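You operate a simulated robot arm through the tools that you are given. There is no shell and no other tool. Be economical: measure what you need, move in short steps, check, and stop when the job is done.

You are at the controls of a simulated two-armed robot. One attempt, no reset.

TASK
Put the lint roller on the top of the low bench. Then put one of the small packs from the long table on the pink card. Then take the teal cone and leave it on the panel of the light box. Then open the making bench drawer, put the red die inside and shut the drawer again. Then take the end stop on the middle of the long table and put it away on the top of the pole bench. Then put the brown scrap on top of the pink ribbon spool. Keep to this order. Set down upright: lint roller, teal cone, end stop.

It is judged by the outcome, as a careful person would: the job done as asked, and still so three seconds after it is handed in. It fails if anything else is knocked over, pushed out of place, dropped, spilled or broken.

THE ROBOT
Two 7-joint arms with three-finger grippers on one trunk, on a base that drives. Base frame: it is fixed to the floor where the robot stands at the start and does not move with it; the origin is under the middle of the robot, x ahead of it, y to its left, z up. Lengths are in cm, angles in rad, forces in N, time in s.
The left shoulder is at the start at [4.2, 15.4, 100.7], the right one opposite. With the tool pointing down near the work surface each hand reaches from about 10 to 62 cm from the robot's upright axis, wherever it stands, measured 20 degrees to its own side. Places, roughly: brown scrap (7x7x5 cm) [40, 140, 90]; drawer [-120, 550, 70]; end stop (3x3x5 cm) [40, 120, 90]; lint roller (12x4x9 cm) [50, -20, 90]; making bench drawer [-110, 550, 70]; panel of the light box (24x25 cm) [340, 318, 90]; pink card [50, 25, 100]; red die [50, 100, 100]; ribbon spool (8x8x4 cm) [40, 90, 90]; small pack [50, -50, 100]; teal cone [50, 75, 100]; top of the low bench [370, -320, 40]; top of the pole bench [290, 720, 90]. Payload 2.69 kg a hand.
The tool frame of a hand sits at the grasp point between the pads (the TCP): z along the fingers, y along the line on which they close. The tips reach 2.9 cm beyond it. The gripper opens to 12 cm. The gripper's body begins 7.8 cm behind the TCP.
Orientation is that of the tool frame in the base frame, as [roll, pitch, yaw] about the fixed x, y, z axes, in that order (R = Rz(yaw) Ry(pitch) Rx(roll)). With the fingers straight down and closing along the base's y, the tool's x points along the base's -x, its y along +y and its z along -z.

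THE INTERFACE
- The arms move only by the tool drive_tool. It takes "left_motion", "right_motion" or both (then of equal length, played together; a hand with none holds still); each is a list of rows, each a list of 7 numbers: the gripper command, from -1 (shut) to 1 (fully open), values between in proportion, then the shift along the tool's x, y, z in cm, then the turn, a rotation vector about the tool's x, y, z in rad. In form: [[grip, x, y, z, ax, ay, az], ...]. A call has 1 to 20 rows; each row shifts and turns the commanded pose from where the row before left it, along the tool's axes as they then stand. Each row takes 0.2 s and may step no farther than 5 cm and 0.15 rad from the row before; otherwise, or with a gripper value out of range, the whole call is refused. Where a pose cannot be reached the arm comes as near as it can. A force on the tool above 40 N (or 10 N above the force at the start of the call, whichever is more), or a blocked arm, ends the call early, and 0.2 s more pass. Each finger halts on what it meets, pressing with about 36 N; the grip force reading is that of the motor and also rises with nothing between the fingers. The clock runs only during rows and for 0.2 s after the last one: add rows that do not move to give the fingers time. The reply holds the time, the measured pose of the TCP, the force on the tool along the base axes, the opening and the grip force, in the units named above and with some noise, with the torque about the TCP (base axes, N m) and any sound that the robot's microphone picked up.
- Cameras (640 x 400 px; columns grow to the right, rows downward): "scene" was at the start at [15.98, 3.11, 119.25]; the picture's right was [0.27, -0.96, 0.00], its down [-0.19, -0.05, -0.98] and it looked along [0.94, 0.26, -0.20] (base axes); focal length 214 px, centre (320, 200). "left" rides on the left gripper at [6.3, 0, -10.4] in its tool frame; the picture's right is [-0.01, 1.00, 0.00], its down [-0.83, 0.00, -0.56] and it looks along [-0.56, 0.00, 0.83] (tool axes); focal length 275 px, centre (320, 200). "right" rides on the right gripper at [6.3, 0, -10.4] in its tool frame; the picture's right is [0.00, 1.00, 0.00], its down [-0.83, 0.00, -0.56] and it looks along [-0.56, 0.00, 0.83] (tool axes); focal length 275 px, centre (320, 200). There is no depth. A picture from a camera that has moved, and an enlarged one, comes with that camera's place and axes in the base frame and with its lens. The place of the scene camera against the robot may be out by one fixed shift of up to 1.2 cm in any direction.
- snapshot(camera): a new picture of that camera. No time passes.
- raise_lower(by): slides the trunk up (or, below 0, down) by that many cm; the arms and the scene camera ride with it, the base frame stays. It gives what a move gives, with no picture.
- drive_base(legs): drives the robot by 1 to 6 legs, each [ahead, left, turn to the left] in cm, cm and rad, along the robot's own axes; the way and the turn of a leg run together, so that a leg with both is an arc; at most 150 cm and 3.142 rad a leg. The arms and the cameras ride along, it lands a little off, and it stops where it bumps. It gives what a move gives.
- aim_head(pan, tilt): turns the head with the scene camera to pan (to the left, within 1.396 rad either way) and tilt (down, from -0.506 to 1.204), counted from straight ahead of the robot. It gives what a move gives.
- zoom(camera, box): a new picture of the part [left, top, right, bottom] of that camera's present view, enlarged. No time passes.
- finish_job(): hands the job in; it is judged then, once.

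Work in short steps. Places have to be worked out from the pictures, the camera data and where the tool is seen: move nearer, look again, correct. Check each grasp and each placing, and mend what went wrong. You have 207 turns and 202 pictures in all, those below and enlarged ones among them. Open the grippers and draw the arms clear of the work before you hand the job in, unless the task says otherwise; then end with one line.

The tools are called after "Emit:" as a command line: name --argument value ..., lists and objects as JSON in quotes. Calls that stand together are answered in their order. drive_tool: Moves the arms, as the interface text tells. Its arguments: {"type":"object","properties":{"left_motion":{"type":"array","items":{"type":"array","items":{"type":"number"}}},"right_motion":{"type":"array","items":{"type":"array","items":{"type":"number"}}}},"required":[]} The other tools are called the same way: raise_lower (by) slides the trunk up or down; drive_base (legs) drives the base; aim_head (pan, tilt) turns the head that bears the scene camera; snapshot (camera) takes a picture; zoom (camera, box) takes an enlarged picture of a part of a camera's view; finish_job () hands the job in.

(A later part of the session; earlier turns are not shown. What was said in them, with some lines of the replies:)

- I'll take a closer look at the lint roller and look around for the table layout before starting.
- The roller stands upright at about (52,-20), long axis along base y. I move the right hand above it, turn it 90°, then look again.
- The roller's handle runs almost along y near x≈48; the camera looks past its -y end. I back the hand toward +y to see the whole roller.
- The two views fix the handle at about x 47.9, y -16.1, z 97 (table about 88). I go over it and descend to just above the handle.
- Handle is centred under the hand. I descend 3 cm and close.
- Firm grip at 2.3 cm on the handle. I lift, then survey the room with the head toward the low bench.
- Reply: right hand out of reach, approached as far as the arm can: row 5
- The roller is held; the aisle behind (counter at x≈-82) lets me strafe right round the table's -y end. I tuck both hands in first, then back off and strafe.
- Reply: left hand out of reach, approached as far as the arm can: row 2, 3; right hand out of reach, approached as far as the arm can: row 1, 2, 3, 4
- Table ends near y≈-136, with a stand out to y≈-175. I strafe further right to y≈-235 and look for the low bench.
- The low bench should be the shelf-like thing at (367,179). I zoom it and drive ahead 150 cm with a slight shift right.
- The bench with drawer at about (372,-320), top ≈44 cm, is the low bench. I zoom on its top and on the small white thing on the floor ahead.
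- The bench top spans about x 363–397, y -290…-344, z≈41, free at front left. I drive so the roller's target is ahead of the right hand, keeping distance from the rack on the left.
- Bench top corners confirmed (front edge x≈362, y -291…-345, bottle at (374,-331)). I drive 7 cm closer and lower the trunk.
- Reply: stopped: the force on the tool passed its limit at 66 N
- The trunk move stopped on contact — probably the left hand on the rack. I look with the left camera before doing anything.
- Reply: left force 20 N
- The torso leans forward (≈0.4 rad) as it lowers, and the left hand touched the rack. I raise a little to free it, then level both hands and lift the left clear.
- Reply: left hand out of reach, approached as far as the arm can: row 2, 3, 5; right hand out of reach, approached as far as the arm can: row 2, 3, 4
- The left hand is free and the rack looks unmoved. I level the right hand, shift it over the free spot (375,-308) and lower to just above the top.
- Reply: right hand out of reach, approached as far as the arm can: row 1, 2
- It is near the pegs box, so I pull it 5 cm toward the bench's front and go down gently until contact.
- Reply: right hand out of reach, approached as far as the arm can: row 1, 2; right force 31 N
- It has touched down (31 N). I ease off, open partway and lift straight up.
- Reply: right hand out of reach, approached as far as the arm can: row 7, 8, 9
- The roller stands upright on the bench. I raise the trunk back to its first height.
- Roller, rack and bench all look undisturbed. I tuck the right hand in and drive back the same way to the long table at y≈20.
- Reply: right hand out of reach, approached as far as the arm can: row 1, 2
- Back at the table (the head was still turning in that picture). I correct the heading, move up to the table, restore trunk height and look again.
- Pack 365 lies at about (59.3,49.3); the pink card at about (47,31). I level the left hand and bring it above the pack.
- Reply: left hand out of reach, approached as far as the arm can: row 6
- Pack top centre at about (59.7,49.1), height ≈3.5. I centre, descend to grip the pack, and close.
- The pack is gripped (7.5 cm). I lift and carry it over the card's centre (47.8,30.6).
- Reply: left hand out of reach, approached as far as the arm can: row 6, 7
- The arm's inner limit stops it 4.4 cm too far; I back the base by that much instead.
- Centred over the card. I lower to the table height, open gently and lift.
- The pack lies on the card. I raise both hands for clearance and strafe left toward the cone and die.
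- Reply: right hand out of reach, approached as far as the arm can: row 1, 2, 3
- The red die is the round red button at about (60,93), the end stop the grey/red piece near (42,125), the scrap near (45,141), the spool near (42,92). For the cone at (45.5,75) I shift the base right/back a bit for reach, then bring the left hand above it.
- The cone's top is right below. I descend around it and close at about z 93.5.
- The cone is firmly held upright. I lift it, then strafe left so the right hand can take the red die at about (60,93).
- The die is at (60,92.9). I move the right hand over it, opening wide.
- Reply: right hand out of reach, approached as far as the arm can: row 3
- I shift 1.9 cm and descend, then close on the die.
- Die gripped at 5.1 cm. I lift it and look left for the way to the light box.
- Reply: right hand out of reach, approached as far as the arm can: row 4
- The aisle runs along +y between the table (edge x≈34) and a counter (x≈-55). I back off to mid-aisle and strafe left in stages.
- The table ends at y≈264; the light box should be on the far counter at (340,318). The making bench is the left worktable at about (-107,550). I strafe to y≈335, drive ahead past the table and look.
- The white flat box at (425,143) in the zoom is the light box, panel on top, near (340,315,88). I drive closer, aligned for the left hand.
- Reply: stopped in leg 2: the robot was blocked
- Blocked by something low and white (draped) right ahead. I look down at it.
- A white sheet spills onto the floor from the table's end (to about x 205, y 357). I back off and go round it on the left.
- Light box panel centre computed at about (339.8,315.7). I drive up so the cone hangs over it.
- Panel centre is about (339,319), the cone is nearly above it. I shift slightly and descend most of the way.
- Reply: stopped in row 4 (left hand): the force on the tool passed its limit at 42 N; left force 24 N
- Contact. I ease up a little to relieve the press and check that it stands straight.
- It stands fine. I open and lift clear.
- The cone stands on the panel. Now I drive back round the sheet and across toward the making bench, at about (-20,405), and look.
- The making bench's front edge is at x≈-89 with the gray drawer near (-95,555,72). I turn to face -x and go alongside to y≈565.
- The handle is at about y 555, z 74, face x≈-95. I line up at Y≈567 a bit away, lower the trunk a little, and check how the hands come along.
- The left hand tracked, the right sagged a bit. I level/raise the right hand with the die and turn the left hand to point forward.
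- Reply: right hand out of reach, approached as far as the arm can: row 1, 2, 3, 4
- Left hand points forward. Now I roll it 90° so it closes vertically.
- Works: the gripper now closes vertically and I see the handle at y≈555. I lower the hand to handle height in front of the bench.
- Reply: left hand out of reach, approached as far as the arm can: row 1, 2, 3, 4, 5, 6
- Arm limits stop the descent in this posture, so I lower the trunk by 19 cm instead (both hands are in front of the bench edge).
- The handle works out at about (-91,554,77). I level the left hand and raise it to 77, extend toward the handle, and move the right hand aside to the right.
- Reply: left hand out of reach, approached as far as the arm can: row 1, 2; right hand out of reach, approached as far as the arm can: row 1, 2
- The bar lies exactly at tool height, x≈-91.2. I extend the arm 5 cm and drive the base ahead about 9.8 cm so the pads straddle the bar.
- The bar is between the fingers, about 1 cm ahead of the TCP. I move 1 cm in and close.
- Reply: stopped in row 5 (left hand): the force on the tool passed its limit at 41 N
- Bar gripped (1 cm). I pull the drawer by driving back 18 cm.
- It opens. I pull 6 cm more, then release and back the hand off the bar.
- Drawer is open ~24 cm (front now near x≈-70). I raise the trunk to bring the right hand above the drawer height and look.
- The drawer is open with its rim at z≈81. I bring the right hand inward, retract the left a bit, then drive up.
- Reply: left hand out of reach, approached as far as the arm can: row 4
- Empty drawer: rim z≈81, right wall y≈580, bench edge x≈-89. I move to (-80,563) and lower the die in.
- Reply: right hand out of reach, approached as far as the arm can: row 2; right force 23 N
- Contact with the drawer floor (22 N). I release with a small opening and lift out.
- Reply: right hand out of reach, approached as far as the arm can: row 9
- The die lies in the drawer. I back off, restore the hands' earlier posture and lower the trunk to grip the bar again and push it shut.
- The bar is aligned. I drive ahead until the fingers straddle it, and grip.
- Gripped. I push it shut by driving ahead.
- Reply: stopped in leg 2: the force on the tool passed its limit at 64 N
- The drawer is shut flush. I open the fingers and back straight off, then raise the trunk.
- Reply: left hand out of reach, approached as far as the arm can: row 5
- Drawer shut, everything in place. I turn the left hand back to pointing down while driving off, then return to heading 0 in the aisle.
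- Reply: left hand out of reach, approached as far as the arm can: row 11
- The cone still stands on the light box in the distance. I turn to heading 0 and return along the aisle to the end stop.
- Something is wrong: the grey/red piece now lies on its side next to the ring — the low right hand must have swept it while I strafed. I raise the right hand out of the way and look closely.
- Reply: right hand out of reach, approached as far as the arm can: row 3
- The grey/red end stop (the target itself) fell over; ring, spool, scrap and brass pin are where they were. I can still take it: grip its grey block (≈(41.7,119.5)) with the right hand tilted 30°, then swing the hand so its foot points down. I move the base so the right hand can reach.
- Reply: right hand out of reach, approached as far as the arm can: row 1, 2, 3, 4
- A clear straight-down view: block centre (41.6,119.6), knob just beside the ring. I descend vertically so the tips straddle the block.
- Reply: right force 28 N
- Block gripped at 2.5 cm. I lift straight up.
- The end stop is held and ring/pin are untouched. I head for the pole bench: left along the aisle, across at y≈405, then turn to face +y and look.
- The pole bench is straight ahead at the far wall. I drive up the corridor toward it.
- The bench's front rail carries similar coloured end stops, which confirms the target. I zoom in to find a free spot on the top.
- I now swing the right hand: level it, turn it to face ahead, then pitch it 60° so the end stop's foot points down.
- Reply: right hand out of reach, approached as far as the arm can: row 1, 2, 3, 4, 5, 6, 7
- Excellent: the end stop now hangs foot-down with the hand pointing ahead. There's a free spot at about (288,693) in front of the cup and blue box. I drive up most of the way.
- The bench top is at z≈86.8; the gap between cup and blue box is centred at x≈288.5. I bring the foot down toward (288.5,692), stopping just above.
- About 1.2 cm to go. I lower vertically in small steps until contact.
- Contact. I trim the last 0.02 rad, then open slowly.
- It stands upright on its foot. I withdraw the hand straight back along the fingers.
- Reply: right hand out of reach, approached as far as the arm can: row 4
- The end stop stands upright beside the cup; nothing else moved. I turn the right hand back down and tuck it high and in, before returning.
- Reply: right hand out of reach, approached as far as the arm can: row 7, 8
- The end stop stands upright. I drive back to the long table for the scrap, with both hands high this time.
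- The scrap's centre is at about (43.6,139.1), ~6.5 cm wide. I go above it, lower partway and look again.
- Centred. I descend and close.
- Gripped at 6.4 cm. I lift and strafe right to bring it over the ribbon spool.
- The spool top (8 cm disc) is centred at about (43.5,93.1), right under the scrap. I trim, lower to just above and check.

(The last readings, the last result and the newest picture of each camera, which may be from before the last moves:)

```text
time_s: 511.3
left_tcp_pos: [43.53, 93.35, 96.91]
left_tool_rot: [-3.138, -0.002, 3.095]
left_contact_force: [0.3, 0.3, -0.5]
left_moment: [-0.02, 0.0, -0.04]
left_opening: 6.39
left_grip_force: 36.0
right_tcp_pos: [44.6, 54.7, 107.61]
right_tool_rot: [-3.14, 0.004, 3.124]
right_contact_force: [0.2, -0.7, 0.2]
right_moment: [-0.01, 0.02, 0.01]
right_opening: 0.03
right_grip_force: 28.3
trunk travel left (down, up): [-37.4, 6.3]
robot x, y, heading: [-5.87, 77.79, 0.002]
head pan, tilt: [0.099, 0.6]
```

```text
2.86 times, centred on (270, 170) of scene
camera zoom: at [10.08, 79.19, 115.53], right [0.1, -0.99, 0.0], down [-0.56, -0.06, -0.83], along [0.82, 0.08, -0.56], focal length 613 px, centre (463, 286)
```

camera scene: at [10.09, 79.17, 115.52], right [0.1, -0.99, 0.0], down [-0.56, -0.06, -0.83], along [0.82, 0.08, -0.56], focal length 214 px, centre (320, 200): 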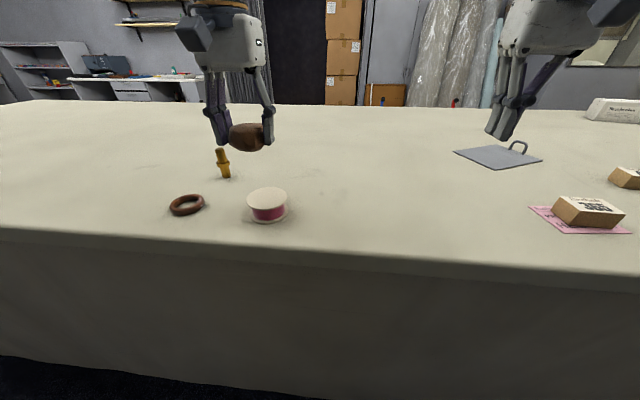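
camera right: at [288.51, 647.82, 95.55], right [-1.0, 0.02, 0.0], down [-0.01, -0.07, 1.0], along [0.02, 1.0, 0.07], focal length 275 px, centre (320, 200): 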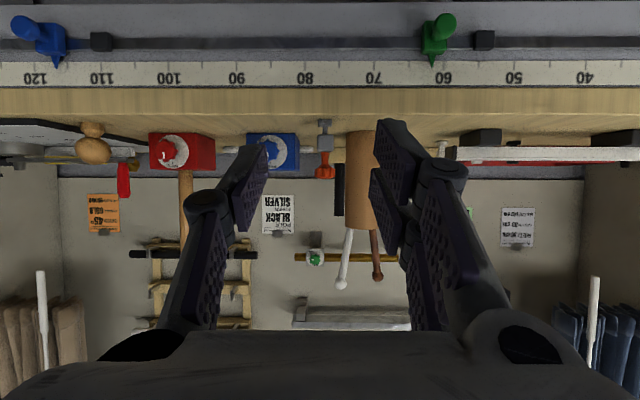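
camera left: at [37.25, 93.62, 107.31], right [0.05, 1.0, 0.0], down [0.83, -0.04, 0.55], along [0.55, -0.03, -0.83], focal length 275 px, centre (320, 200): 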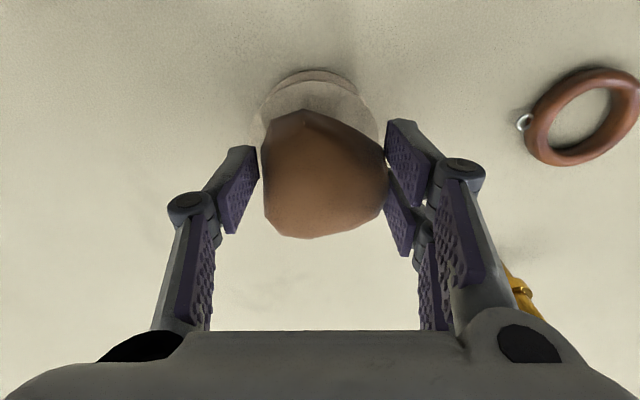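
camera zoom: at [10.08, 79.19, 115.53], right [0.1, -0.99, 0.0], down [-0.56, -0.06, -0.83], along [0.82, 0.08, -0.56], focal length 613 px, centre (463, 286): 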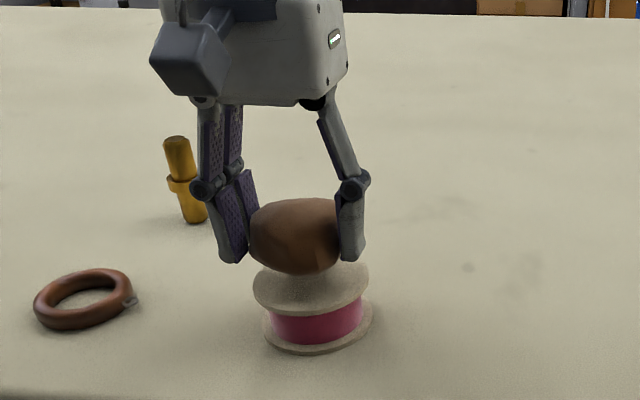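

Well aligned. I lower the last centimetre until it touches.

Emit:
drive_tool --left_motion '[[-1, 0, -0.3, 0.5, 0, 0, 0], [-1, 0, 0, 0.4, 0, 0, 0], [-1, 0, 0, 0.3, 0, 0, 0], [-1, 0, 0, 0, 0, 0, 0]]'

Emit:
zoom --camera "scene" --box '[170, 100, 370, 240]'

```text
time_s: 512.3
left_tcp_pos: [43.53, 92.85, 95.72]
left_tool_rot: [-3.139, -0.002, 3.094]
left_contact_force: [0.7, 0.1, 0.0]
left_moment: [0.0, 0.01, 0.03]
left_opening: 6.39
left_grip_force: 36.0
right_tcp_pos: [44.66, 54.81, 107.59]
right_tool_rot: [-3.14, 0.004, 3.126]
right_contact_force: [0.3, 0.1, -1.2]
right_moment: [-0.02, 0.0, 0.04]
right_opening: 0.02
right_grip_force: 28.4
trunk travel left (down, up): [-37.4, 6.3]
robot x, y, heading: [-5.89, 77.67, 0.002]
head pan, tilt: [0.099, 0.6]
```

```text
2.86 times, centred on (270, 170) of scene
camera zoom: at [10.09, 79.19, 115.52], right [0.1, -0.99, 0.0], down [-0.56, -0.06, -0.83], along [0.82, 0.08, -0.56], focal length 613 px, centre (463, 286)
```

zoom: 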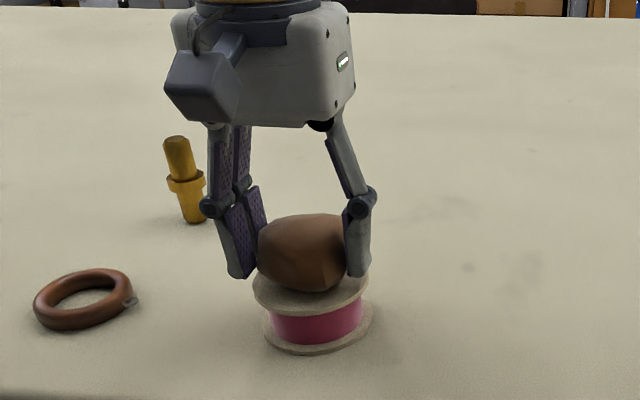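

Emit:
drive_tool --left_motion '[[-1, 0, 0, 0.25, 0, 0, 0], [-1, 0, 0, 0.2, 0, 0, 0], [-1, 0, 0, 0, 0, 0, 0]]'

```text
time_s: 513.1
left_tcp_pos: [43.37, 92.88, 95.53]
left_tool_rot: [-3.14, 0.003, 3.095]
left_contact_force: [3.0, 0.3, 20.9]
left_moment: [0.35, -0.32, -0.02]
left_opening: 6.41
left_grip_force: 36.3
right_tcp_pos: [44.45, 54.75, 107.66]
right_tool_rot: [3.141, 0.005, 3.127]
right_contact_force: [0.1, 0.8, 0.2]
right_moment: [0.02, -0.01, 0.03]
right_opening: 0.0
right_grip_force: 28.9
trunk travel left (down, up): [-37.4, 6.3]
robot x, y, heading: [-5.88, 77.44, -0.0]
head pan, tilt: [0.099, 0.6]
```

Touching (21 N). I ease off slightly, open gently and lift away.

Emit:
drive_tool --left_motion '[[-1, 0, 0, -0.25, 0, 0, 0], [0.15, 0, 0, 0, 0, 0, 0], [0.4, 0, 0, 0, 0, 0, 0], [0.6, 0, 0, 0, 0, 0, 0], [0.6, 0, 0, -2, 0, 0, 0], [0.6, 0, 0, -4, 0, 0, 0], [0.6, 0, 0, -4, 0, 0, 0], [0.6, 0, 0, 0, 0, 0, 0]]'

Emit:
zoom --camera "scene" --box '[170, 100, 370, 240]'

Emit:
snapshot --camera "left"

```text
time_s: 514.9
left_tcp_pos: [43.52, 92.75, 105.52]
left_tool_rot: [-3.139, -0.001, 3.095]
left_contact_force: [0.3, 0.3, -0.6]
left_moment: [-0.02, -0.01, 0.02]
left_opening: 9.57
left_grip_force: 0.1
right_tcp_pos: [44.53, 54.67, 107.62]
right_tool_rot: [-3.139, 0.002, 3.126]
right_contact_force: [-0.6, 0.2, 0.7]
right_moment: [-0.02, -0.01, 0.06]
right_opening: 0.0
right_grip_force: 29.1
trunk travel left (down, up): [-37.4, 6.3]
robot x, y, heading: [-5.32, 77.53, 0.001]
head pan, tilt: [0.099, 0.6]
```

```text
2.86 times, centred on (270, 170) of scene
camera zoom: at [10.09, 79.19, 115.52], right [0.1, -0.99, 0.0], down [-0.56, -0.06, -0.83], along [0.82, 0.08, -0.56], focal length 613 px, centre (463, 286)
```

zoom: 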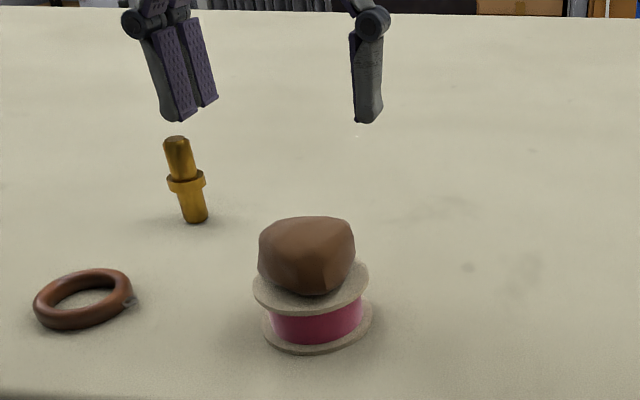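

```text
56 pictures are left
camera left: at [37.33, 93.34, 115.96], right [0.05, 1.0, 0.0], down [0.83, -0.04, 0.55], along [0.55, -0.03, -0.83], focal length 275 px, centre (320, 200)
```

left: 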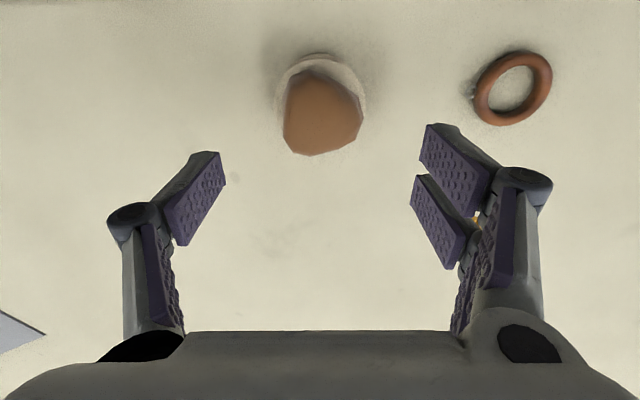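

The scrap rests on the spool. I open the right gripper and back the robot off the table, then check the table once more.

Emit:
drive_tool --right_motion '[[1, 0, 0, 0, 0, 0, 0], [1, 0, 0, 0, 0, 0, 0], [1, 0, 0, 0, 0, 0, 0]]' --left_motion '[[1, 0, 0, -1, 0, 0, 0], [1, 0, 0, 0, 0, 0, 0], [1, 0, 0, 0, 0, 0, 0]]'

Emit:
drive_base --legs '[[-15, 0, 0]]'

Emit:
snapshot --camera "scene"

```text
time_s: 515.7
left_tcp_pos: [43.48, 92.95, 106.53]
left_tool_rot: [-3.14, -0.003, 3.095]
left_contact_force: [0.1, -0.7, -0.7]
left_moment: [0.01, -0.01, 0.02]
left_opening: 11.99
left_grip_force: 0.0
right_tcp_pos: [44.54, 54.86, 107.57]
right_tool_rot: [-3.141, 0.004, 3.126]
right_contact_force: [-0.3, -0.8, -0.2]
right_moment: [0.02, -0.02, -0.01]
right_opening: 12.0
right_grip_force: 0.1
trunk travel left (down, up): [-37.4, 6.3]
robot x, y, heading: [-5.63, 77.53, 0.001]
head pan, tilt: [0.099, 0.6]
```

```text
time_s: 517.0
left_tcp_pos: [28.52, 92.86, 106.62]
left_tool_rot: [-3.14, -0.002, 3.096]
left_contact_force: [-0.3, 0.2, -0.2]
left_moment: [0.01, -0.03, 0.0]
left_opening: 12.02
left_grip_force: 0.0
right_tcp_pos: [29.53, 54.8, 107.64]
right_tool_rot: [-3.141, 0.006, 3.124]
right_contact_force: [-0.4, -0.7, -0.5]
right_moment: [0.01, -0.02, 0.0]
right_opening: 11.97
right_grip_force: 0.1
trunk travel left (down, up): [-37.4, 6.3]
robot x, y, heading: [-20.35, 77.55, -0.002]
head pan, tilt: [0.099, 0.6]
```

```text
55 pictures are left
camera scene: at [-4.95, 79.15, 115.54], right [0.1, -0.99, 0.0], down [-0.56, -0.06, -0.83], along [0.82, 0.08, -0.56], focal length 214 px, centre (320, 200)
```

scene: 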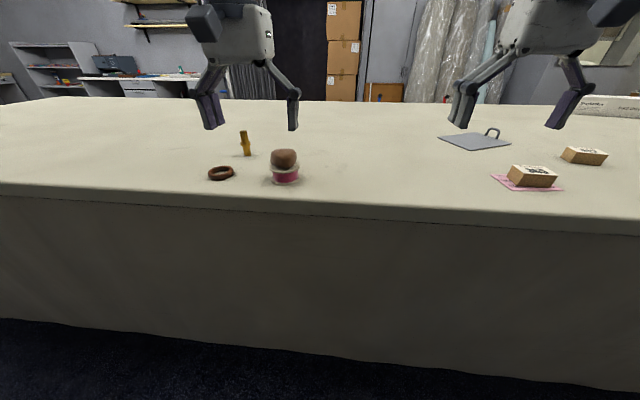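

The scrap is on the spool, the pack is on the card, both grippers are open and the arms are clear. I hand the job in.

Emit:
finish_job

```text
The job is handed in.
```

All six items are in place in the order asked, and the lint roller, teal cone and end stop are upright. Two mishaps along the way: my right hand knocked the end stop over on the long table before I picked it up, and the left hand bumped the rack beside the low bench, which did not visibly move.
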